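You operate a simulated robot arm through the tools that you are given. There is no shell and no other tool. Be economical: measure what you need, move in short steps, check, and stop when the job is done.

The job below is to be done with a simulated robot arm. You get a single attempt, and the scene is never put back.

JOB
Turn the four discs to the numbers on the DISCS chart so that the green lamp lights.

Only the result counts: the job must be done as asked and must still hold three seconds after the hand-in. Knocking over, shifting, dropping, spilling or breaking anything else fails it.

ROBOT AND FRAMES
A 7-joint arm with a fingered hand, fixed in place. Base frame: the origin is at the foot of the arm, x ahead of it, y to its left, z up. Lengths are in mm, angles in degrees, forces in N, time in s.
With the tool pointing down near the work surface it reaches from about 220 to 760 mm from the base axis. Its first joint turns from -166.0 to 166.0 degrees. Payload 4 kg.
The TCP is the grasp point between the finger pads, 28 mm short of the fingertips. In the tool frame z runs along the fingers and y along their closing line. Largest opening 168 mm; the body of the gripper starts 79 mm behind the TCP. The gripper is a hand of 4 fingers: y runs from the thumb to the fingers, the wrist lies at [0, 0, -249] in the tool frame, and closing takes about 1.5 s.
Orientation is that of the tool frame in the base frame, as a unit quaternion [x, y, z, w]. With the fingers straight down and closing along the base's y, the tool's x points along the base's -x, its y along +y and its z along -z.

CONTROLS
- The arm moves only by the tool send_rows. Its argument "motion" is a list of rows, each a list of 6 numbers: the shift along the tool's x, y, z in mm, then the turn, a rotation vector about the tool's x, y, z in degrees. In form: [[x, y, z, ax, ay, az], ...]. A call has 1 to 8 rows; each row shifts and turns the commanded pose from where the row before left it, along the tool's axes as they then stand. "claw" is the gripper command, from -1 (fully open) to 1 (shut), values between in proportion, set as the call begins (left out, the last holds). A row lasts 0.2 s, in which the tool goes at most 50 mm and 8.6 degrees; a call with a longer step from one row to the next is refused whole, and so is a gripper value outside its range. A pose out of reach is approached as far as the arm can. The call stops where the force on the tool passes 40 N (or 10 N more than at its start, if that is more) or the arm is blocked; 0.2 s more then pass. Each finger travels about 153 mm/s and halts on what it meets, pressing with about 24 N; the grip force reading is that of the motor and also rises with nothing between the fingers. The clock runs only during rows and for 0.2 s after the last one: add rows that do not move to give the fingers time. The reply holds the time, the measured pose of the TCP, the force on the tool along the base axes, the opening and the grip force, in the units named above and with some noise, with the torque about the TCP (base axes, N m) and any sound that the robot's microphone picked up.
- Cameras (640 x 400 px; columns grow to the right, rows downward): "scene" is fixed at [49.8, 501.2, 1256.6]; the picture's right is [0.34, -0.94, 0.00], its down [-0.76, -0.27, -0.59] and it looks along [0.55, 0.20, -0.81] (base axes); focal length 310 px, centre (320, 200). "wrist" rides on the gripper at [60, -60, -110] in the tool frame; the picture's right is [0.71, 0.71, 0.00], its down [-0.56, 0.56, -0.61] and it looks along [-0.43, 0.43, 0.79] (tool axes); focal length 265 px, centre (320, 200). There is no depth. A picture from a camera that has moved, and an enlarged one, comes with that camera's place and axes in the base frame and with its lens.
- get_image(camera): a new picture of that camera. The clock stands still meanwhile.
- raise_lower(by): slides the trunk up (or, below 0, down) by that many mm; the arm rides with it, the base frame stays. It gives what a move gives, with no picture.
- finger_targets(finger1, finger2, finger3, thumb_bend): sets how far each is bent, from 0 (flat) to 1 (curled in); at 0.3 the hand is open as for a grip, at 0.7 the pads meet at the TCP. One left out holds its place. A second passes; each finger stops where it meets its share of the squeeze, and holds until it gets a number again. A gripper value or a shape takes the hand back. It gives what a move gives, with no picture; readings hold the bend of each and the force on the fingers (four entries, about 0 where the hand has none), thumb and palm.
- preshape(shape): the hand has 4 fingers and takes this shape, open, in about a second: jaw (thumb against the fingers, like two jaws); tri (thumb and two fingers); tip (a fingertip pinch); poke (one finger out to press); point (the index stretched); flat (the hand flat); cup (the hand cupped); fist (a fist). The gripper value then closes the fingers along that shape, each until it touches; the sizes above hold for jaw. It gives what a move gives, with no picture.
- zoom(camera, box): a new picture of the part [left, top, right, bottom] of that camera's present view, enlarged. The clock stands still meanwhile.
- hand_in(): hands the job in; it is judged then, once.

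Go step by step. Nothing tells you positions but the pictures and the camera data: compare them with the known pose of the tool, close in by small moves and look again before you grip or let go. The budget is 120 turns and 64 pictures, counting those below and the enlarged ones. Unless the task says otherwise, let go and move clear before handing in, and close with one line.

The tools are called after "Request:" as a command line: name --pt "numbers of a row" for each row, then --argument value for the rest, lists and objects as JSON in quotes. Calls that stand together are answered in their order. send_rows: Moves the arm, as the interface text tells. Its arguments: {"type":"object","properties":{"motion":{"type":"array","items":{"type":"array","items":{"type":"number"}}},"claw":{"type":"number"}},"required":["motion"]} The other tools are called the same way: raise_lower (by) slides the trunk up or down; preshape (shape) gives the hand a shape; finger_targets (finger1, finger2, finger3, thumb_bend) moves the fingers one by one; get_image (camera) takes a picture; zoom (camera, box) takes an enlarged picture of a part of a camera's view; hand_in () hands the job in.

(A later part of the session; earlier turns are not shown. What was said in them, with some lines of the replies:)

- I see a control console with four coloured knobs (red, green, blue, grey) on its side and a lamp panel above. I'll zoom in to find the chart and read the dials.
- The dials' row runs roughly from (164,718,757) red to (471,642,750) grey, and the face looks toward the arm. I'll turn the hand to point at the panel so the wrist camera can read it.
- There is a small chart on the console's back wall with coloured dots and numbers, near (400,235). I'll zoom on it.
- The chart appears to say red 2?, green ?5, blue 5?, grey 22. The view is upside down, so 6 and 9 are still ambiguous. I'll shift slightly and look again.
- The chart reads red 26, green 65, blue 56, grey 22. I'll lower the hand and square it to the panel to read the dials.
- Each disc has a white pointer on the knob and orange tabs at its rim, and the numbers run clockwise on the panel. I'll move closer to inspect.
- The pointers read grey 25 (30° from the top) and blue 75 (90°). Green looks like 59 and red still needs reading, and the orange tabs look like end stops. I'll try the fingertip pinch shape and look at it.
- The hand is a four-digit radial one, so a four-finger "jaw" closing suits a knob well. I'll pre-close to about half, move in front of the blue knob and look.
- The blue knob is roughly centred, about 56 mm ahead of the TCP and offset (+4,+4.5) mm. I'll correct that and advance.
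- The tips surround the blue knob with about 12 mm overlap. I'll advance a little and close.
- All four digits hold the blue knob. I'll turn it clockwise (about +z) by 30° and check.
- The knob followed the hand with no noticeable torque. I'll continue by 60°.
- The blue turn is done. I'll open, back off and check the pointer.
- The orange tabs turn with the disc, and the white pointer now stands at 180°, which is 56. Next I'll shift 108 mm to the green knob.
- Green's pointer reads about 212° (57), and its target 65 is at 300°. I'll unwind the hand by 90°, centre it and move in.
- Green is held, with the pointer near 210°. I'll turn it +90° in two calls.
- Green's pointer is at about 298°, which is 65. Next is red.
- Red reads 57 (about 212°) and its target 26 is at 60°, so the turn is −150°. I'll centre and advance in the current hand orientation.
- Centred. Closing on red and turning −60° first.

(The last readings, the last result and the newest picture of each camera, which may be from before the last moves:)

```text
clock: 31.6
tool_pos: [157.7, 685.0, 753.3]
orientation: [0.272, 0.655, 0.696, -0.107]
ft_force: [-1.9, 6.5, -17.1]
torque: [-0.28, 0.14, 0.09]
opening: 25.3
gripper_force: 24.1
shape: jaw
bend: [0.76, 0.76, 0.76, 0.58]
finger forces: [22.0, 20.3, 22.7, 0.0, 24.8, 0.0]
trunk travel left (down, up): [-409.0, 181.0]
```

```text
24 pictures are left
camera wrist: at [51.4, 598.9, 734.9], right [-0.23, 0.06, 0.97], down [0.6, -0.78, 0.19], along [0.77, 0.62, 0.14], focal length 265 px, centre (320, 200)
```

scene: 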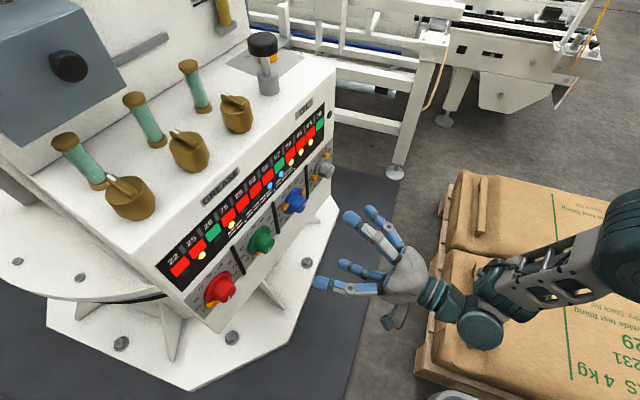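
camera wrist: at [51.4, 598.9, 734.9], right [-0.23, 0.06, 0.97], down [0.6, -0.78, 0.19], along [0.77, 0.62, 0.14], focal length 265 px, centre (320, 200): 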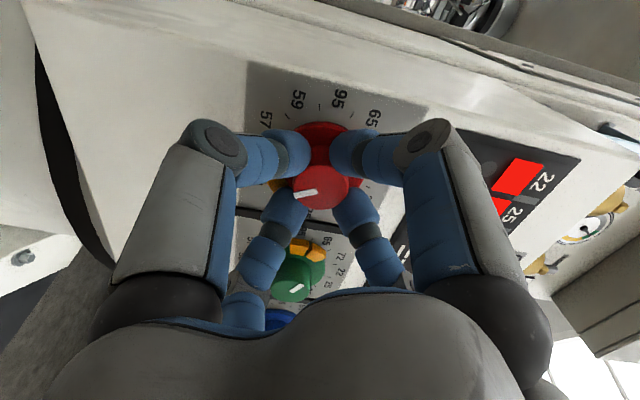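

It turns well, with a slight side load. I'll relieve it and continue with the remaining −90°.

Request:
send_rows --pt "-1.5 -2.6 0 0 0 0" --pt "0 0 0 0 0 -7.5" --pt "0 0 0 0 0 -7.5" --pt "0 0 0 0 0 -7.5" --pt "0 0 0 0 0 -7.5"

Request:
send_rows --pt "0 0 0 0 0 -7.5" --pt "0 0 0 0 0 -7.5" --pt "0 0 0 0 0 -7.5" --pt "0 0 0 0 0 -7.5"

Request:
send_rows --pt "0 0 0 0 0 -7.5" --pt "0 0 0 0 0 -7.5" --pt "0 0 0 0 0 -7.5" --pt "0 0 0 0 0 -7.5" --pt "0 0 0 0 0 0"

Request:
get_image --camera "wrist"

```text
clock: 32.8
tool_pos: [160.1, 686.2, 753.7]
orientation: [0.095, 0.702, 0.701, 0.077]
ft_force: [-1.1, 4.1, -8.8]
torque: [-0.11, 0.06, 0.11]
opening: 25.1
gripper_force: 24.4
shape: jaw
bend: [0.76, 0.76, 0.76, 0.58]
finger forces: [23.7, 22.8, 21.7, 0.0, 22.9, 0.0]
trunk travel left (down, up): [-409.0, 181.0]
```

```text
clock: 33.8
tool_pos: [159.7, 684.8, 753.6]
orientation: [-0.09, 0.703, 0.657, 0.256]
ft_force: [3.2, -1.1, -12.3]
torque: [-0.09, 0.05, -0.06]
opening: 25.0
gripper_force: 24.5
shape: jaw
bend: [0.76, 0.76, 0.76, 0.58]
finger forces: [24.4, 22.3, 21.7, 0.0, 23.9, 0.0]
trunk travel left (down, up): [-409.0, 181.0]
```

```text
clock: 35.0
tool_pos: [160.2, 685.3, 753.6]
orientation: [-0.267, 0.656, 0.569, 0.418]
ft_force: [9.3, 2.4, -10.0]
torque: [-0.13, 0.04, -0.13]
opening: 25.0
gripper_force: 24.0
shape: jaw
bend: [0.76, 0.76, 0.76, 0.58]
finger forces: [24.2, 21.6, 21.6, 0.0, 23.9, 0.0]
trunk travel left (down, up): [-409.0, 181.0]
```

```text
23 pictures are left
camera wrist: at [153.6, 573.5, 670.7], right [-0.94, 0.24, -0.23], down [-0.33, -0.55, 0.77], along [0.05, 0.8, 0.6], focal length 265 px, centre (320, 200)
```

wrist: 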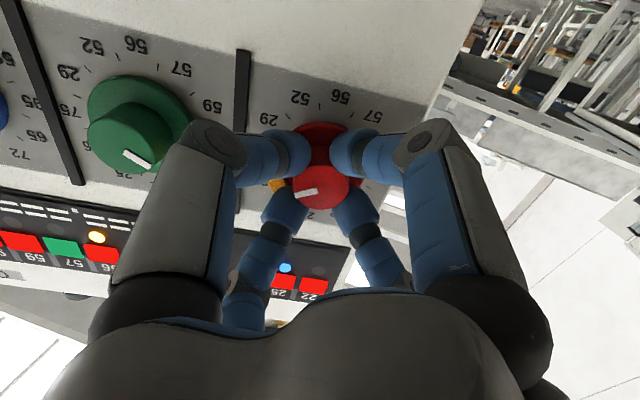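

Released next for a check of red.

Request:
send_rows --pt "0 0 0 0 0 0" --pt "0 0 0 0 0 0" --pt "0 0 0 0 0 0" --pt "0 0 -25 0 0 0" --pt "0 0 -25 0 0 0" --pt "0 0 -15 0 0 0" --claw 0.1

Request:
zoom --camera "wrist" --box '[250, 60, 410, 210]'

Request:
zoom --camera "scene" --box '[150, 100, 350, 330]'

```text
clock: 36.4
tool_pos: [142.0, 623.0, 755.9]
orientation: [-0.268, 0.655, 0.57, 0.418]
ft_force: [0.1, 0.3, -0.5]
torque: [-0.05, 0.01, 0.0]
opening: 74.9
gripper_force: 0.0
shape: jaw
bend: [0.37, 0.37, 0.37, 0.37]
finger forces: [0.0, 0.1, 0.0, 0.1, 0.0, 0.0]
trunk travel left (down, up): [-409.0, 181.0]
```

```text
2.67 times, centred on (330, 135) of wrist
camera zoom: at [135.0, 511.2, 672.6], right [-0.94, 0.23, -0.23], down [-0.33, -0.55, 0.77], along [0.05, 0.8, 0.6], focal length 708 px, centre (293, 373)
```

zoom: 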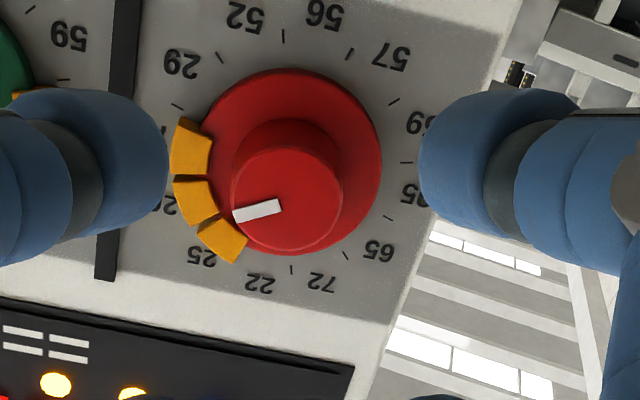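

```text
1.74 times, centred on (250, 215) of scene
camera zoom: at [49.8, 501.2, 1256.6], right [0.34, -0.94, 0.0], down [-0.76, -0.27, -0.59], along [0.55, 0.2, -0.81], focal length 540 px, centre (442, 174)
```

zoom: 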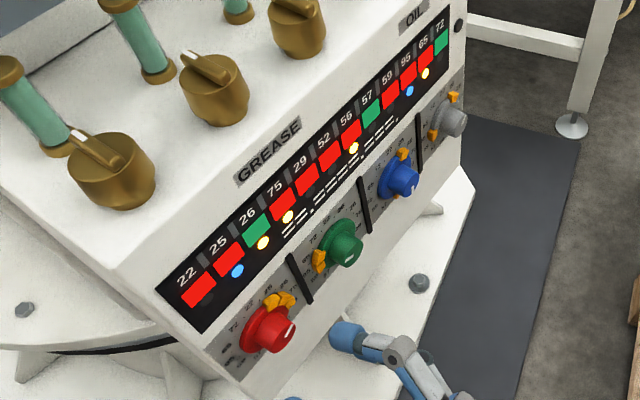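

Red is at about 62°, which is 26. Grey remains at 25 and needs −30° to reach 22. I'll unwind the hand and traverse to grey.

Request:
send_rows --pt "0 0 -10 0 0 7.5" --pt "0 0 0 0 0 7.5" --pt "0 0 0 0 0 7.5" --pt "0 0 0 0 0 7.5" --pt "0 0 0 0 0 7.5" --pt "0 0 0 0 0 7.5" --pt "0 0 0 0 0 7.5" --pt "0 0 0 0 0 7.5"

Request:
send_rows --pt "-40 0 0 0 0 0" --pt "-40 0 0 0 0 0" --pt "-40 0 0 0 0 0" --pt "-40 0 0 0 0 0" --pt "-40 0 0 0 0 0" --pt "-40 0 0 0 0 0" --pt "-40 0 0 0 0 0" --pt "-38 0 10 0 0 0"

Request:
get_image --camera "wrist"

Request:
zoom --camera "wrist" --box '[250, 60, 410, 210]'

```text
clock: 38.2
tool_pos: [140.3, 612.6, 753.2]
orientation: [0.097, 0.701, 0.702, 0.076]
ft_force: [-0.4, -0.2, -1.3]
torque: [0.03, 0.0, -0.01]
opening: 75.3
gripper_force: 0.1
shape: jaw
bend: [0.37, 0.37, 0.37, 0.37]
finger forces: [0.0, 0.0, 0.1, 0.0, 0.1, 0.1]
trunk travel left (down, up): [-409.0, 181.0]
```

```text
clock: 40.0
tool_pos: [447.7, 544.8, 745.3]
orientation: [0.095, 0.701, 0.702, 0.076]
ft_force: [0.2, 0.1, -0.6]
torque: [-0.05, 0.02, -0.03]
opening: 75.3
gripper_force: 0.0
shape: jaw
bend: [0.37, 0.37, 0.37, 0.37]
finger forces: [0.1, 0.1, 0.0, 0.0, 0.1, 0.1]
trunk travel left (down, up): [-409.0, 181.0]
```

```text
20 pictures are left
camera wrist: at [361.7, 452.1, 687.4], right [-0.67, 0.17, 0.73], down [0.41, -0.73, 0.54], along [0.62, 0.66, 0.42], focal length 265 px, centre (320, 200)
```

wrist: 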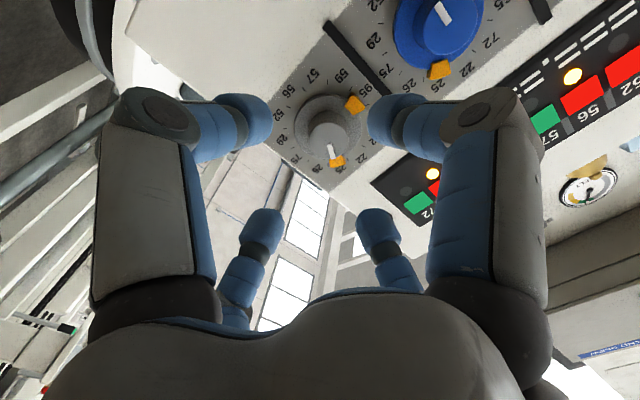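

```text
2.67 times, centred on (330, 135) of wrist
camera zoom: at [361.7, 452.1, 687.4], right [-0.67, 0.17, 0.73], down [0.41, -0.73, 0.54], along [0.62, 0.66, 0.42], focal length 708 px, centre (293, 373)
```

zoom: 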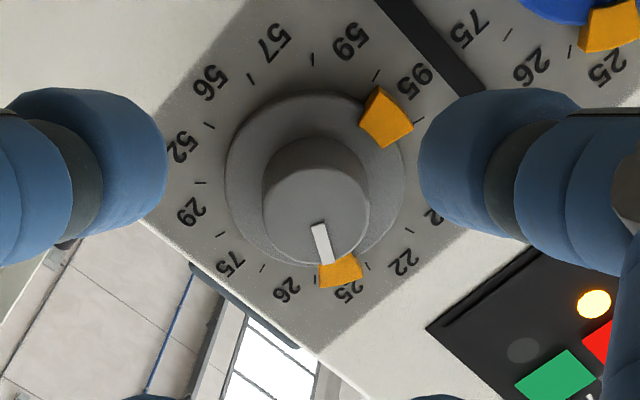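

Grey is about 80 mm ahead, offset (+1.3,+7.5). I'll correct and advance.

Request:
send_rows --pt "1.3 7.5 10 0 0 0" --pt "0 0 20 0 0 0" --pt "0 0 20 0 0 0" --pt "0 0 12 0 0 0" --pt "0 0 8 0 0 0" --pt "0 0 0 0 0 0"

Request:
get_image --camera "wrist"

```text
clock: 41.4
tool_pos: [444.9, 574.5, 753.7]
orientation: [0.096, 0.701, 0.703, 0.077]
ft_force: [-0.1, 0.2, 0.4]
torque: [0.01, -0.01, 0.01]
opening: 75.5
gripper_force: 0.0
shape: jaw
bend: [0.37, 0.37, 0.37, 0.37]
finger forces: [0.1, 0.0, 0.0, 0.0, 0.1, 0.0]
out of reach, approached as far as the arm can: row 2, 3, 4, 5
trunk travel left (down, up): [-409.0, 181.0]
```

```text
18 pictures are left
camera wrist: at [357.5, 482.9, 695.0], right [-0.67, 0.17, 0.73], down [0.41, -0.73, 0.54], along [0.62, 0.66, 0.42], focal length 265 px, centre (320, 200)
```

wrist: 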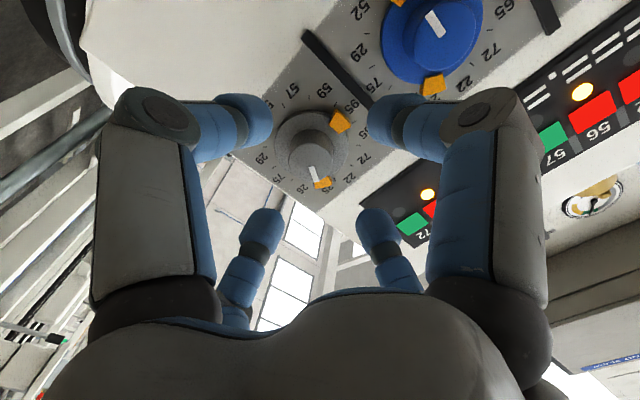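

The arm has reached its limit here. I'll back off and look at the arm posture to decide which way to slide the trunk.

Request:
send_rows --pt "0 0 -35 0 0 0" --pt "0 0 -35 0 0 0" --pt "0 0 -35 0 0 0" --pt "0 0 0 0 0 0"

Request:
get_image --camera "scene"

```text
clock: 42.4
tool_pos: [418.6, 474.2, 755.0]
orientation: [0.096, 0.701, 0.702, 0.076]
ft_force: [0.0, 0.3, 0.3]
torque: [-0.01, -0.01, 0.04]
opening: 75.4
gripper_force: 0.2
shape: jaw
bend: [0.37, 0.37, 0.37, 0.37]
finger forces: [0.0, 0.0, 0.0, 0.0, 0.0, 0.0]
trunk travel left (down, up): [-409.0, 181.0]
```

```text
17 pictures are left
```

scene: 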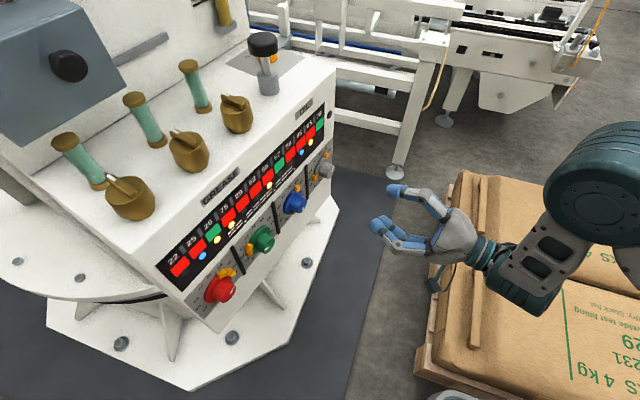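

The elbow is well above the hand, so lowering the trunk should gain reach. I'll raise the tool first to keep its height, then lower the trunk.

Request:
send_rows --pt "0 40 0 0 0 0" --pt "0 40 0 0 0 0" --pt "0 40 0 0 0 0"

Request:
raise_lower --by -120

Request:
get_image --camera "scene"

```text
clock: 43.2
tool_pos: [423.1, 472.2, 873.5]
orientation: [0.096, 0.701, 0.703, 0.076]
ft_force: [-0.3, -0.9, 0.6]
torque: [-0.02, 0.01, 0.02]
opening: 75.1
gripper_force: 0.1
shape: jaw
bend: [0.37, 0.37, 0.37, 0.37]
finger forces: [0.0, 0.1, 0.0, 0.1, 0.0, 0.0]
trunk travel left (down, up): [-409.0, 181.0]
```

```text
clock: 44.7
tool_pos: [422.8, 472.9, 752.9]
orientation: [0.096, 0.701, 0.702, 0.077]
ft_force: [-0.7, 0.1, -0.1]
torque: [-0.01, -0.05, 0.04]
opening: 75.3
gripper_force: 0.2
shape: jaw
bend: [0.37, 0.37, 0.37, 0.37]
finger forces: [0.0, 0.0, 0.0, 0.0, 0.0, 0.0]
trunk travel left (down, up): [-289.0, 301.0]
```

```text
16 pictures are left
```

scene: 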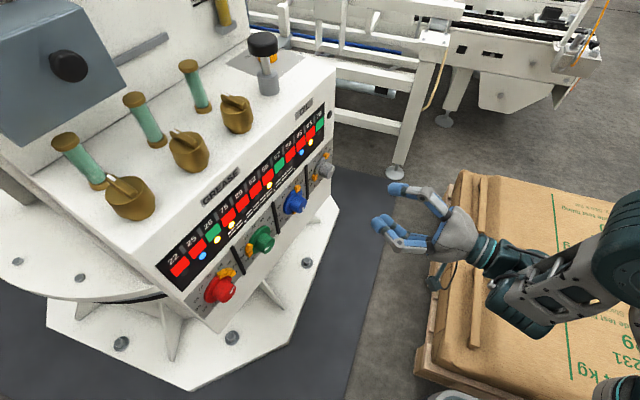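

Request:
send_rows --pt "-2.5 0 30 0 0 0" --pt "-3 0 30 0 0 0" --pt "0 0 25 0 0 0" --pt "0 0 20 0 0 0" --pt "0 0 20 0 0 0"

Request:
get_image --camera "wrist"

```text
clock: 45.9
tool_pos: [410.6, 540.0, 749.5]
orientation: [0.095, 0.701, 0.702, 0.076]
ft_force: [-0.1, 0.7, 0.1]
torque: [0.0, -0.02, 0.0]
opening: 75.5
gripper_force: 0.1
shape: jaw
bend: [0.37, 0.37, 0.37, 0.37]
finger forces: [0.1, 0.0, 0.0, 0.0, 0.1, 0.0]
out of reach, approached as far as the arm can: row 2, 3, 4, 5
trunk travel left (down, up): [-289.0, 301.0]
```

```text
15 pictures are left
camera wrist: at [324.0, 447.0, 690.3], right [-0.67, 0.17, 0.73], down [0.41, -0.73, 0.54], along [0.62, 0.66, 0.42], focal length 265 px, centre (320, 200)
```

wrist: 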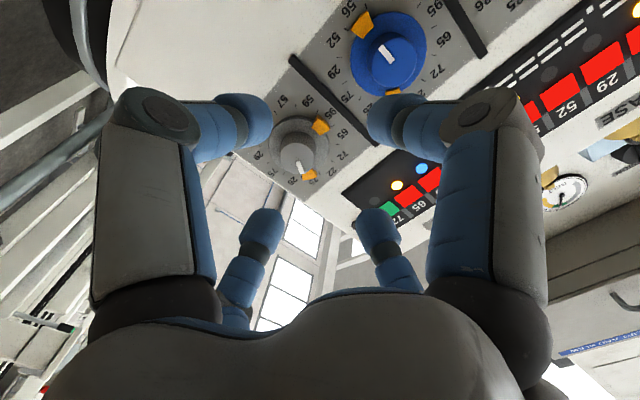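

Reach got worse, so the trunk must go up instead. I'll back off, raise it 240 mm and bring the tool back down.

Request:
send_rows --pt "0 0 -40 0 0 0" --pt "0 0 -40 0 0 0" --pt "0 0 0 0 0 0"

Request:
raise_lower --by 240

Request:
send_rows --pt "0 -40 0 0 0 0" --pt "0 -40 0 0 0 0" --pt "0 -40 0 0 0 0" --pt "0 -40 0 0 0 0" --pt "0 -40 0 0 0 0" --pt "0 -34 0 0 0 0"

```text
clock: 46.7
tool_pos: [396.1, 460.3, 750.1]
orientation: [0.096, 0.702, 0.702, 0.077]
ft_force: [0.4, 0.9, -0.3]
torque: [-0.01, 0.01, -0.01]
opening: 75.5
gripper_force: 0.1
shape: jaw
bend: [0.37, 0.37, 0.37, 0.37]
finger forces: [0.1, 0.0, 0.1, 0.0, 0.0, 0.0]
trunk travel left (down, up): [-289.0, 301.0]
```

```text
clock: 49.2
tool_pos: [395.2, 460.3, 990.7]
orientation: [0.096, 0.701, 0.702, 0.077]
ft_force: [-0.5, -0.4, 0.4]
torque: [-0.03, 0.01, -0.01]
opening: 75.8
gripper_force: 0.0
shape: jaw
bend: [0.37, 0.37, 0.37, 0.37]
finger forces: [0.0, 0.0, 0.1, 0.1, 0.0, 0.0]
trunk travel left (down, up): [-529.0, 61.0]
```

```text
clock: 50.6
tool_pos: [389.7, 459.5, 758.6]
orientation: [0.095, 0.7, 0.703, 0.077]
ft_force: [-0.8, 0.3, -0.6]
torque: [0.0, 0.01, 0.01]
opening: 75.3
gripper_force: 0.2
shape: jaw
bend: [0.37, 0.37, 0.37, 0.37]
finger forces: [0.0, 0.0, 0.1, 0.1, 0.0, 0.0]
trunk travel left (down, up): [-529.0, 61.0]
```

Request:
send_rows --pt "-17 -3 30 0 0 0" --pt "-17 -2 30 0 0 0" --pt "0 0 25 0 0 0" --pt "0 0 22 0 0 0" --pt "0 0 0 0 0 0"

Request:
zoom --camera "wrist" --box '[250, 60, 410, 210]'

```text
clock: 51.8
tool_pos: [447.3, 556.6, 750.1]
orientation: [0.096, 0.701, 0.703, 0.077]
ft_force: [0.4, 0.4, -0.3]
torque: [-0.03, -0.02, 0.01]
opening: 75.7
gripper_force: 0.1
shape: jaw
bend: [0.37, 0.37, 0.37, 0.37]
finger forces: [0.0, 0.0, 0.0, 0.0, 0.0, 0.0]
trunk travel left (down, up): [-529.0, 61.0]
```

```text
2.67 times, centred on (330, 135) of wrist
camera zoom: at [360.3, 466.4, 692.0], right [-0.67, 0.17, 0.73], down [0.41, -0.73, 0.54], along [0.62, 0.66, 0.42], focal length 708 px, centre (293, 373)
```

zoom: 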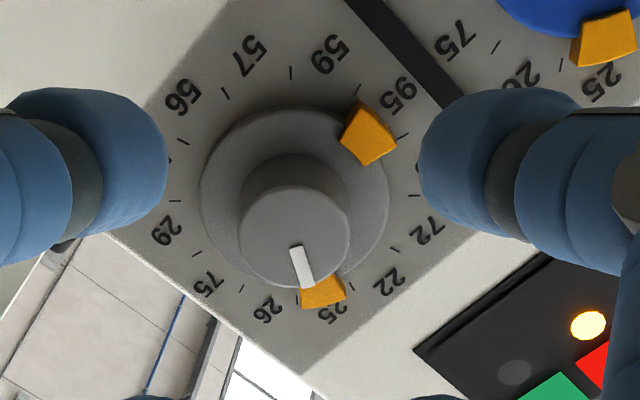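

Reachable now. I'll centre (−3,+3.5) and advance.

Request:
send_rows --pt "-3 3.5 10 0 0 0" --pt "0 0 20 0 0 0" --pt "0 0 18 0 0 0" --pt "0 0 12 0 0 0" --pt "0 0 0 0 0 0"

Request:
get_image --camera "wrist"

```text
clock: 53.0
tool_pos: [443.9, 567.1, 753.6]
orientation: [0.096, 0.701, 0.702, 0.077]
ft_force: [-0.9, 0.7, 0.4]
torque: [-0.02, 0.02, -0.03]
opening: 75.7
gripper_force: 0.0
shape: jaw
bend: [0.37, 0.37, 0.37, 0.37]
finger forces: [0.0, 0.1, 0.0, 0.0, 0.0, 0.1]
out of reach, approached as far as the arm can: row 1, 2, 3, 4
trunk travel left (down, up): [-529.0, 61.0]
```

```text
13 pictures are left
camera wrist: at [357.8, 476.5, 695.5], right [-0.67, 0.17, 0.73], down [0.41, -0.73, 0.54], along [0.62, 0.66, 0.42], focal length 265 px, centre (320, 200)
```

wrist: 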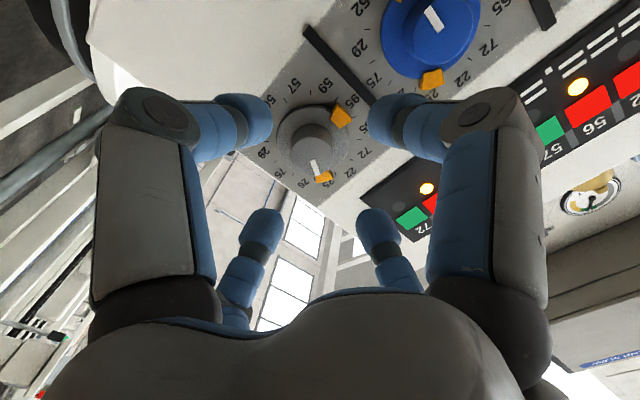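

The limit seems to come from the joints rather than distance. Any hand roll works on a round knob, so I'll try the +90° roll used before.

Request:
send_rows --pt "0 0 -25 0 0 8" --pt "0 0 -10 0 0 8" --pt "0 0 0 0 0 8" --pt "0 0 0 0 0 8" --pt "0 0 0 0 0 8" --pt "0 0 0 0 0 8" --pt "0 0 0 0 0 8" --pt "0 0 0 0 0 8"

Request:
send_rows --pt "0 0 0 0 0 8" --pt "0 0 0 0 0 8" --pt "0 0 0 0 0 8" --pt "0 0 25 0 0 0" --pt "0 0 20 0 0 0" --pt "0 0 10 0 0 0" --pt "0 0 0 0 0 0"

Request:
get_image --camera "scene"

```text
clock: 54.8
tool_pos: [435.0, 536.3, 755.4]
orientation: [0.453, 0.544, 0.635, -0.309]
ft_force: [0.5, 0.0, -0.3]
torque: [-0.02, -0.01, 0.02]
opening: 75.6
gripper_force: 0.1
shape: jaw
bend: [0.37, 0.37, 0.37, 0.37]
finger forces: [0.0, 0.0, 0.0, 0.0, 0.1, 0.0]
trunk travel left (down, up): [-529.0, 61.0]
```

```text
clock: 56.4
tool_pos: [438.4, 572.4, 751.6]
orientation: [0.556, 0.439, 0.558, -0.432]
ft_force: [-0.5, -0.6, 0.5]
torque: [0.01, -0.02, -0.02]
opening: 75.7
gripper_force: 0.1
shape: jaw
bend: [0.37, 0.37, 0.37, 0.37]
finger forces: [0.0, 0.1, 0.1, 0.1, 0.0, 0.0]
out of reach, approached as far as the arm can: row 5, 6
trunk travel left (down, up): [-529.0, 61.0]
```

```text
12 pictures are left
```

scene: 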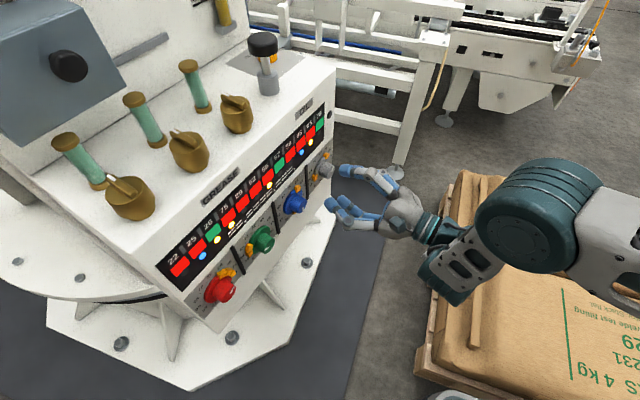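

Roll makes no difference, so I'll yaw the hand about 16° towards the arm's radial direction and retry; later I'll turn about the true knob axis.

Request:
send_rows --pt "0 0 -30 0 0 0" --pt "0 0 0 -8 0 0" --pt "0 0 0 -8 0 0" --pt "0 -4 18 0 0 0" --pt "0 -4 18 0 0 0" --pt "0 0 0 0 0 0"

Request:
get_image --camera "wrist"

```text
clock: 57.8
tool_pos: [442.5, 576.9, 754.1]
orientation: [0.611, 0.356, 0.614, -0.351]
ft_force: [-0.3, 0.2, 0.2]
torque: [0.02, -0.02, 0.02]
opening: 75.5
gripper_force: 0.2
shape: jaw
bend: [0.37, 0.37, 0.37, 0.37]
finger forces: [0.0, 0.0, 0.0, 0.0, 0.0, 0.1]
trunk travel left (down, up): [-529.0, 61.0]
```

```text
11 pictures are left
camera wrist: at [334.7, 512.2, 814.1], right [0.61, -0.35, 0.71], down [0.18, -0.81, -0.55], along [0.77, 0.46, -0.43], focal length 265 px, centre (320, 200)
```

wrist: 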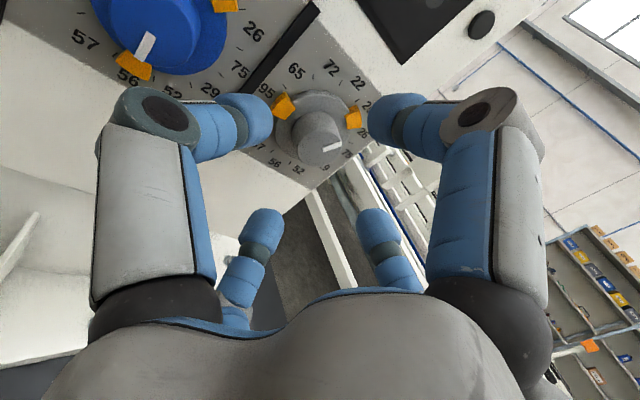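

Request:
send_rows --pt "0 0 10 0 0 0" --pt "0 0 10 0 0 0" --pt "0 0 0 0 0 0"

Request:
get_image --camera "wrist"

```text
clock: 58.6
tool_pos: [452.9, 593.4, 753.4]
orientation: [0.611, 0.356, 0.614, -0.351]
ft_force: [-0.1, 1.0, 0.3]
torque: [-0.02, -0.01, 0.0]
opening: 75.4
gripper_force: 0.1
shape: jaw
bend: [0.37, 0.37, 0.37, 0.37]
finger forces: [0.0, 0.0, 0.1, 0.0, 0.1, 0.0]
trunk travel left (down, up): [-529.0, 61.0]
```

```text
10 pictures are left
camera wrist: at [346.1, 529.5, 813.4], right [0.61, -0.35, 0.71], down [0.18, -0.81, -0.55], along [0.77, 0.46, -0.43], focal length 265 px, centre (320, 200)
```

wrist: 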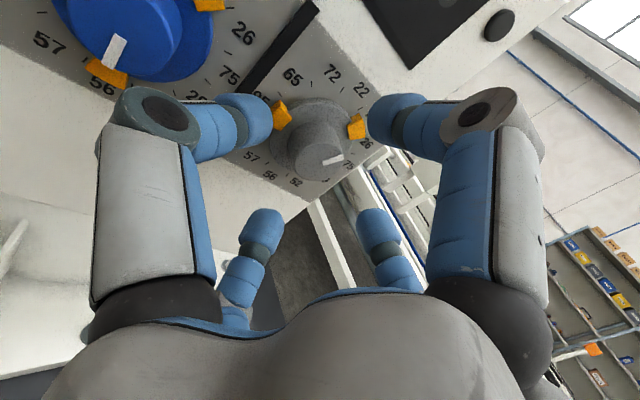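

Still reachable. Advancing further with a small centring shift.

Request:
send_rows --pt "2 0 9 0 0 0" --pt "0 0 9 0 0 0" --pt "0 0 6 0 0 0" --pt "0 0 0 0 0 0"

Request:
get_image --camera "wrist"

```text
clock: 59.6
tool_pos: [463.2, 614.2, 755.3]
orientation: [0.612, 0.356, 0.613, -0.35]
ft_force: [-14.8, -23.1, -3.0]
torque: [-0.12, -0.1, 1.33]
opening: 75.8
gripper_force: 0.0
shape: jaw
bend: [0.37, 0.37, 0.37, 0.36]
finger forces: [0.1, 0.0, 0.0, 0.1, 25.7, 0.1]
trunk travel left (down, up): [-529.0, 61.0]
```

```text
9 pictures are left
camera wrist: at [355.4, 548.6, 815.4], right [0.61, -0.35, 0.71], down [0.18, -0.81, -0.55], along [0.77, 0.46, -0.43], focal length 265 px, centre (320, 200)
```

wrist: 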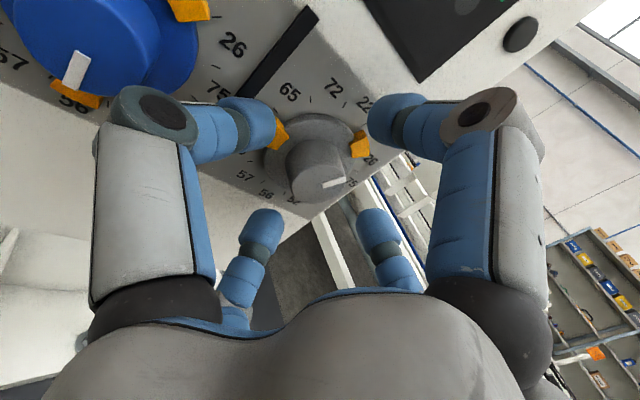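

The thumb touched the panel side, so I'll back off 7 mm and close gently from there.

Request:
send_rows --pt "0 0 -7 0 0 0" --pt "0 0 0 0 0 0"

Request:
send_rows --pt "0 0 0 0 0 0" --pt "0 0 0 0 0 0" --pt "0 0 0 0 0 0" --pt "0 0 0 0 0 0" --pt "0 0 0 0 0 0" --claw 1

Request:
zoom --camera "wrist" --box '[200, 60, 440, 240]'

```text
clock: 60.2
tool_pos: [461.6, 610.0, 756.4]
orientation: [0.61, 0.356, 0.615, -0.351]
ft_force: [-0.4, 0.9, -0.1]
torque: [0.0, -0.02, 0.0]
opening: 75.7
gripper_force: 0.0
shape: jaw
bend: [0.37, 0.37, 0.37, 0.37]
finger forces: [0.0, 0.0, 0.1, 0.0, 0.0, 0.1]
trunk travel left (down, up): [-529.0, 61.0]
```

```text
clock: 61.4
tool_pos: [462.2, 611.2, 756.1]
orientation: [0.61, 0.357, 0.614, -0.352]
ft_force: [1.7, 3.3, 0.8]
torque: [0.0, -0.01, 0.02]
opening: 28.2
gripper_force: 24.3
shape: jaw
bend: [0.76, 0.76, 0.76, 0.54]
finger forces: [20.8, 20.0, 21.0, 0.1, 20.1, 0.0]
trunk travel left (down, up): [-529.0, 61.0]
```

```text
2.22 times, centred on (320, 150) of wrist
camera zoom: at [353.5, 545.2, 815.7], right [0.61, -0.35, 0.71], down [0.18, -0.81, -0.55], along [0.77, 0.47, -0.43], focal length 590 px, centre (320, 311)
```

zoom: 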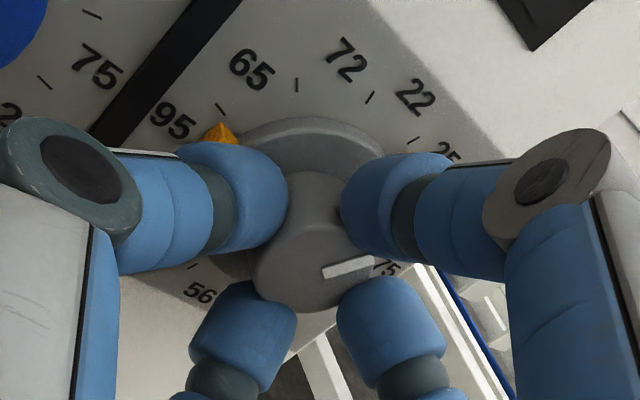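

Grey is gripped with its pointer about 33–38°. I'll turn it −34° about the knob's axis (tilted 17° in the tool frame).

Request:
send_rows --pt "0 0 0 0 2.5 -8.1" --pt "0 0 0 0 2.5 -8.1" --pt "0 0 0 0 2.5 -8.1" --pt "0 0 0 0 2.5 -8.1" --pt "0 0 0 0 0 0"

Request:
zoom --camera "wrist" --box '[200, 60, 440, 240]'

```text
clock: 62.6
tool_pos: [461.2, 609.9, 754.3]
orientation: [0.432, 0.482, 0.736, -0.196]
ft_force: [0.3, 3.0, -5.9]
torque: [0.01, 0.62, 0.08]
opening: 28.3
gripper_force: 23.9
shape: jaw
bend: [0.76, 0.76, 0.76, 0.54]
finger forces: [19.5, 20.0, 23.5, 0.0, 20.8, 0.0]
trunk travel left (down, up): [-529.0, 61.0]
```

```text
2.22 times, centred on (320, 150) of wrist
camera zoom: at [336.2, 548.9, 753.1], right [0.11, -0.23, 0.97], down [0.42, -0.87, -0.26], along [0.9, 0.44, 0.0], focal length 590 px, centre (320, 311)
```

zoom: 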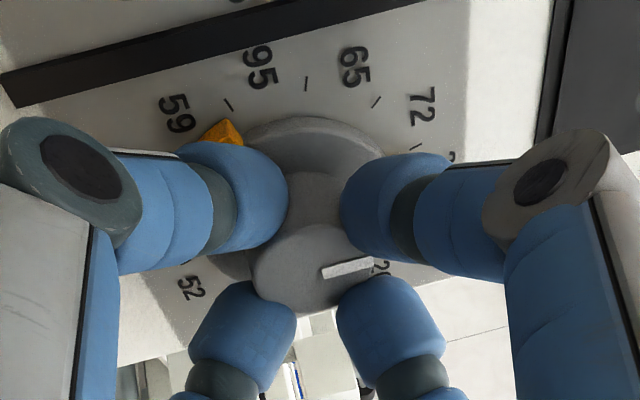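

Pointer now near 5°. I'll release, back off and check.

Request:
send_rows --pt "0 0 0 0 0 0" --pt "0 0 0 0 0 0" --pt "0 0 0 0 0 0" --pt "0 0 -25 0 0 0" --pt "0 0 -25 0 0 0" --pt "0 0 -10 0 0 0" --claw 0.1

Request:
zoom --camera "wrist" --box '[250, 60, 410, 210]'

Request:
zoom --camera "scene" --box '[150, 100, 350, 330]'

```text
clock: 64.0
tool_pos: [434.6, 555.7, 745.0]
orientation: [0.433, 0.48, 0.738, -0.196]
ft_force: [-0.1, -0.5, -0.8]
torque: [-0.03, -0.04, 0.02]
opening: 75.2
gripper_force: 0.0
shape: jaw
bend: [0.37, 0.37, 0.37, 0.37]
finger forces: [0.1, 0.0, 0.0, 0.0, 0.0, 0.0]
trunk travel left (down, up): [-529.0, 61.0]
```

```text
2.67 times, centred on (330, 135) of wrist
camera zoom: at [309.9, 495.6, 743.3], right [0.11, -0.24, 0.97], down [0.42, -0.87, -0.26], along [0.9, 0.44, 0.01], focal length 708 px, centre (293, 373)
```

zoom: 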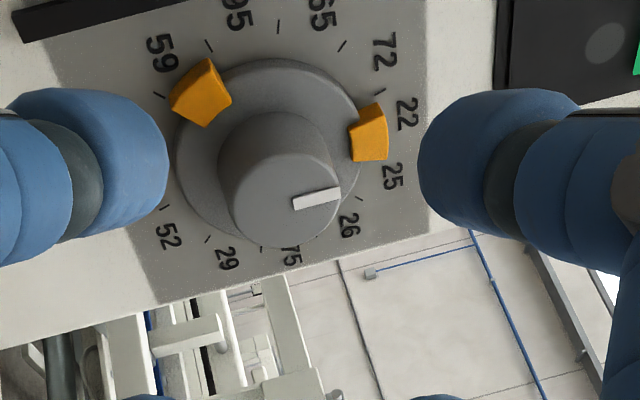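

```text
1.74 times, centred on (250, 215) of scene
camera zoom: at [49.8, 501.2, 1256.6], right [0.34, -0.94, 0.0], down [-0.76, -0.27, -0.59], along [0.55, 0.2, -0.81], focal length 540 px, centre (442, 174)
```

zoom: 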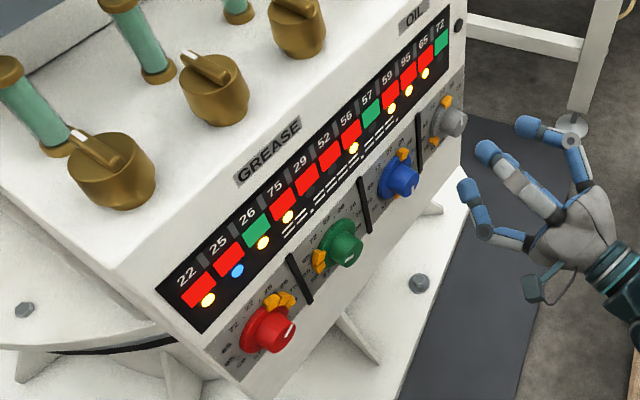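

The lamp strip shows the disc tabs: each tab lights the lamp at its number, and the nine red squares evidently must be covered once each, with the green ones clear. At present 25 is doubled, 26 is covered and 29 and 52 are empty, so red belongs on 29, not 26 (I misread 6/9). I'll return the hand orientation and verify the chart.

Request:
send_rows --pt "0 0 -20 0 -2.5 8.1" --pt "0 0 -20 0 -2.5 8.1" --pt "0 0 0 0 -2.5 8.1" --pt "0 0 0 0 -2.5 8.1" --pt "0 0 0 8 0 0" --pt "0 0 0 8 0 0" --pt "0 0 0 0 0 -8" --pt "0 0 0 0 0 -8"

Request:
send_rows --pt "0 0 0 0 0 -8" --pt "0 0 0 0 0 -8" --pt "0 0 0 0 0 -8" --pt "0 0 0 0 0 -8" --pt "0 0 0 0 0 -8.5" --pt "0 0 0 0 0 -8.5" --pt "0 0 0 0 0 -8.5" --pt "0 0 0 0 0 -8.5"

Request:
get_image --camera "wrist"

```text
clock: 65.8
tool_pos: [419.1, 519.2, 735.1]
orientation: [0.509, 0.489, 0.629, -0.325]
ft_force: [1.0, -0.5, -0.1]
torque: [-0.01, 0.0, -0.03]
opening: 75.2
gripper_force: 0.0
shape: jaw
bend: [0.37, 0.37, 0.37, 0.37]
finger forces: [0.0, 0.1, 0.1, 0.0, 0.0, 0.0]
out of reach, approached as far as the arm can: row 6
trunk travel left (down, up): [-529.0, 61.0]
```

```text
clock: 67.6
tool_pos: [419.6, 519.3, 734.4]
orientation: [0.161, 0.688, 0.705, 0.07]
ft_force: [-1.0, -0.5, -0.7]
torque: [0.01, -0.02, 0.0]
opening: 75.5
gripper_force: 0.0
shape: jaw
bend: [0.37, 0.37, 0.37, 0.37]
finger forces: [0.0, 0.0, 0.1, 0.0, 0.1, 0.1]
trunk travel left (down, up): [-529.0, 61.0]
```

```text
4 pictures are left
camera wrist: at [320.4, 438.1, 682.4], right [-0.58, 0.19, 0.79], down [0.39, -0.78, 0.48], along [0.71, 0.59, 0.38], focal length 265 px, centre (320, 200)
```

wrist: 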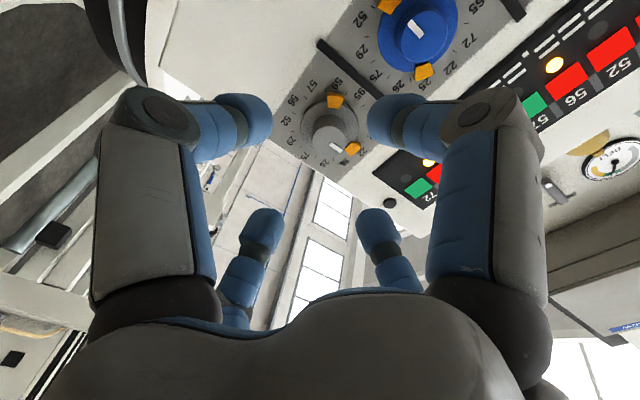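

I'll straighten the orientation and travel back to the red knob at its known grip position.

Request:
send_rows --pt "0 0 0 0 2.35 -3.6" --pt "0 0 0 0 2.35 -3.6" --pt "49 3.5 0 0 0 0" --pt "49 3.5 0 0 0 0" --pt "49 3.5 0 0 0 0" --pt "49 3.5 0 0 0 0" --pt "49 3.5 0 0 0 0" --pt "49 3.5 0 0 0 0"

Request:
send_rows --pt "0 0 0 0 0 0" --pt "0 0 0 0 0 0"

```text
clock: 69.4
tool_pos: [139.9, 590.9, 758.1]
orientation: [0.09, 0.698, 0.705, 0.086]
ft_force: [0.8, -0.4, 0.5]
torque: [-0.08, -0.02, 0.15]
opening: 75.5
gripper_force: 0.1
shape: jaw
bend: [0.37, 0.37, 0.37, 0.37]
finger forces: [0.1, 0.0, 0.0, 0.0, 0.0, 0.1]
trunk travel left (down, up): [-529.0, 61.0]
```

```text
clock: 70.0
tool_pos: [135.1, 594.4, 756.9]
orientation: [0.088, 0.699, 0.704, 0.085]
ft_force: [-0.3, -0.5, -1.0]
torque: [-0.02, 0.02, 0.01]
opening: 75.9
gripper_force: 0.0
shape: jaw
bend: [0.37, 0.37, 0.37, 0.37]
finger forces: [0.0, 0.0, 0.0, 0.0, 0.0, 0.1]
trunk travel left (down, up): [-529.0, 61.0]
```

Request:
send_rows --pt "-2 -2.5 25 0 0 0" --pt "0 0 25 0 0 0" --pt "0 0 20 0 0 0" --pt "0 0 12 0 0 0" --pt "0 0 10 0 0 0" --pt "0 0 0 0 0 0"

Request:
get_image --camera "wrist"

```text
clock: 71.4
tool_pos: [160.1, 680.4, 757.0]
orientation: [0.089, 0.698, 0.706, 0.085]
ft_force: [-0.3, 0.3, 0.2]
torque: [-0.03, 0.0, -0.01]
opening: 75.5
gripper_force: 0.0
shape: jaw
bend: [0.37, 0.37, 0.37, 0.37]
finger forces: [0.1, 0.0, 0.0, 0.0, 0.1, 0.1]
trunk travel left (down, up): [-529.0, 61.0]
```

```text
3 pictures are left
camera wrist: at [74.1, 589.9, 695.5], right [-0.68, 0.17, 0.71], down [0.39, -0.74, 0.55], along [0.61, 0.65, 0.44], focal length 265 px, centre (320, 200)
```

wrist: 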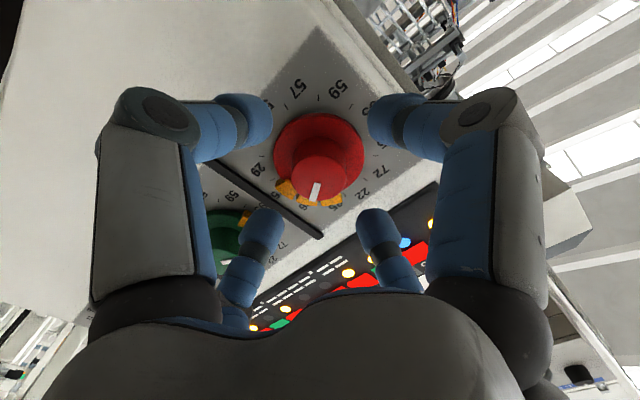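

Well aligned. I'll nudge down 2 mm and in 4 mm, close, and turn +60°.

Request:
send_rows --pt "0 -2 4 0 0 0" --pt "0 0 0 0 0 0"

Request:
send_rows --pt "0 0 0 0 0 0" --pt "0 0 0 0 0 0" --pt "0 0 0 0 0 0" --pt "0 0 0 0 0 0" --pt "0 0 0 0 0 0" --claw 1

Request:
send_rows --pt "0 0 0 0 0 7.25" --pt "0 0 0 0 0 7.25" --pt "0 0 0 0 0 7.25" --pt "0 0 0 0 0 7.25" --pt "0 0 0 0 0 7.25" --pt "0 0 0 0 0 7.25" --pt "0 0 0 0 0 7.25" --pt "0 0 0 0 0 7.25"

Request:
send_rows --pt "0 0 0 0 0 0" --pt "0 0 0 0 0 0" --pt "0 0 0 0 0 0" --pt "0 0 -25 0 0 0" --pt "0 0 -25 0 0 0" --pt "0 0 -15 0 0 0" --claw 0.1

```text
clock: 72.0
tool_pos: [160.3, 683.9, 754.5]
orientation: [0.088, 0.699, 0.705, 0.085]
ft_force: [-0.1, 0.0, 0.1]
torque: [0.03, -0.03, 0.01]
opening: 75.6
gripper_force: 0.1
shape: jaw
bend: [0.37, 0.37, 0.37, 0.37]
finger forces: [0.1, 0.0, 0.0, 0.1, 0.1, 0.0]
trunk travel left (down, up): [-529.0, 61.0]
```

```text
clock: 73.2
tool_pos: [160.9, 684.9, 754.8]
orientation: [0.088, 0.699, 0.705, 0.085]
ft_force: [1.1, 3.7, 1.1]
torque: [0.03, 0.01, 0.01]
opening: 26.1
gripper_force: 23.5
shape: jaw
bend: [0.76, 0.76, 0.76, 0.57]
finger forces: [21.1, 21.1, 21.3, 0.1, 21.0, 0.0]
trunk travel left (down, up): [-529.0, 61.0]
```

```text
clock: 75.0
tool_pos: [160.1, 684.3, 753.0]
orientation: [0.416, 0.567, 0.659, -0.268]
ft_force: [2.7, 14.4, 16.2]
torque: [0.26, 0.01, 0.03]
opening: 25.8
gripper_force: 24.3
shape: jaw
bend: [0.76, 0.76, 0.76, 0.57]
finger forces: [23.2, 21.4, 19.8, 0.0, 20.5, 0.0]
trunk travel left (down, up): [-529.0, 61.0]
```

```text
clock: 76.4
tool_pos: [144.6, 621.1, 751.9]
orientation: [0.417, 0.566, 0.659, -0.267]
ft_force: [-1.1, 0.3, -0.6]
torque: [0.01, -0.03, -0.02]
opening: 75.1
gripper_force: 0.1
shape: jaw
bend: [0.37, 0.37, 0.37, 0.37]
finger forces: [0.1, 0.1, 0.0, 0.1, 0.0, 0.1]
trunk travel left (down, up): [-529.0, 61.0]
```

Request:
get_image --camera "scene"

```text
2 pictures are left
```

scene: 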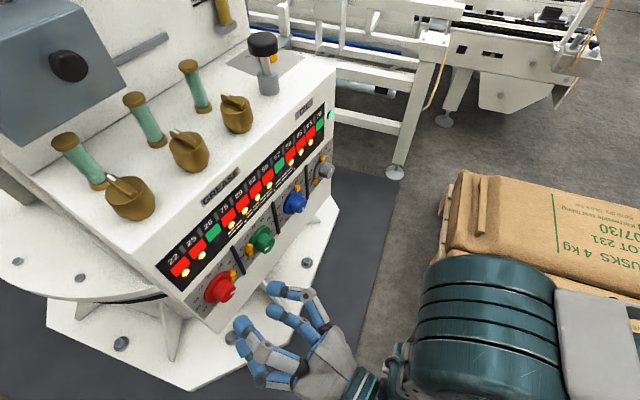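

All nine red squares are lit yellow, and the lamp at the right end of the strip, dark before, is now green. I'll move clear and confirm with a zoom.

Request:
send_rows --pt "0 0 -30 0 0 0" --pt "0 0 -30 0 0 0" --pt "0 0 -20 0 0 0" --pt "0 0 0 0 0 0"

Request:
zoom --camera "scene" --box '[150, 90, 350, 310]'

```text
clock: 77.4
tool_pos: [149.4, 552.4, 748.8]
orientation: [0.414, 0.57, 0.657, -0.269]
ft_force: [0.2, -0.4, -0.1]
torque: [-0.02, 0.0, 0.01]
opening: 75.7
gripper_force: 0.2
shape: jaw
bend: [0.37, 0.37, 0.37, 0.37]
finger forces: [0.0, 0.0, 0.0, 0.1, 0.0, 0.1]
out of reach, approached as far as the arm can: row 2, 3
trunk travel left (down, up): [-529.0, 61.0]
```

```text
1.82 times, centred on (250, 200) of scene
camera zoom: at [49.8, 501.2, 1256.6], right [0.34, -0.94, 0.0], down [-0.76, -0.27, -0.59], along [0.55, 0.2, -0.81], focal length 564 px, centre (447, 200)
```

zoom: 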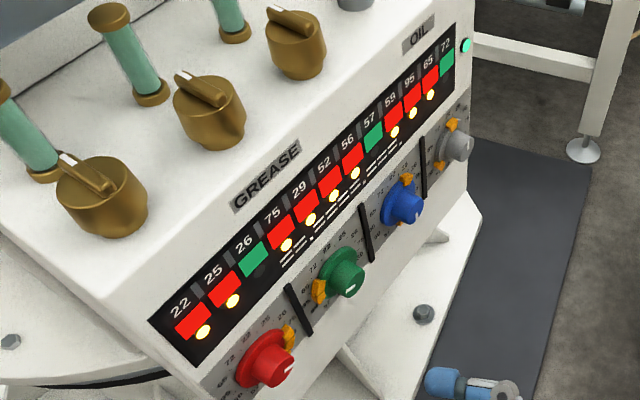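

The green lamp is lit, the discs stand at red 29, green 65, blue 56 and grey 22, and the hand is clear of the panel. Handing in.

Request:
hand_in

```text
The job is handed in.
```

The green lamp was lit at hand-in, with the discs set to red 29, green 65, blue 56 and grey 22. I first read red as 26 on the chart and corrected it to 29 from the lamp pattern without re-reading the chart.
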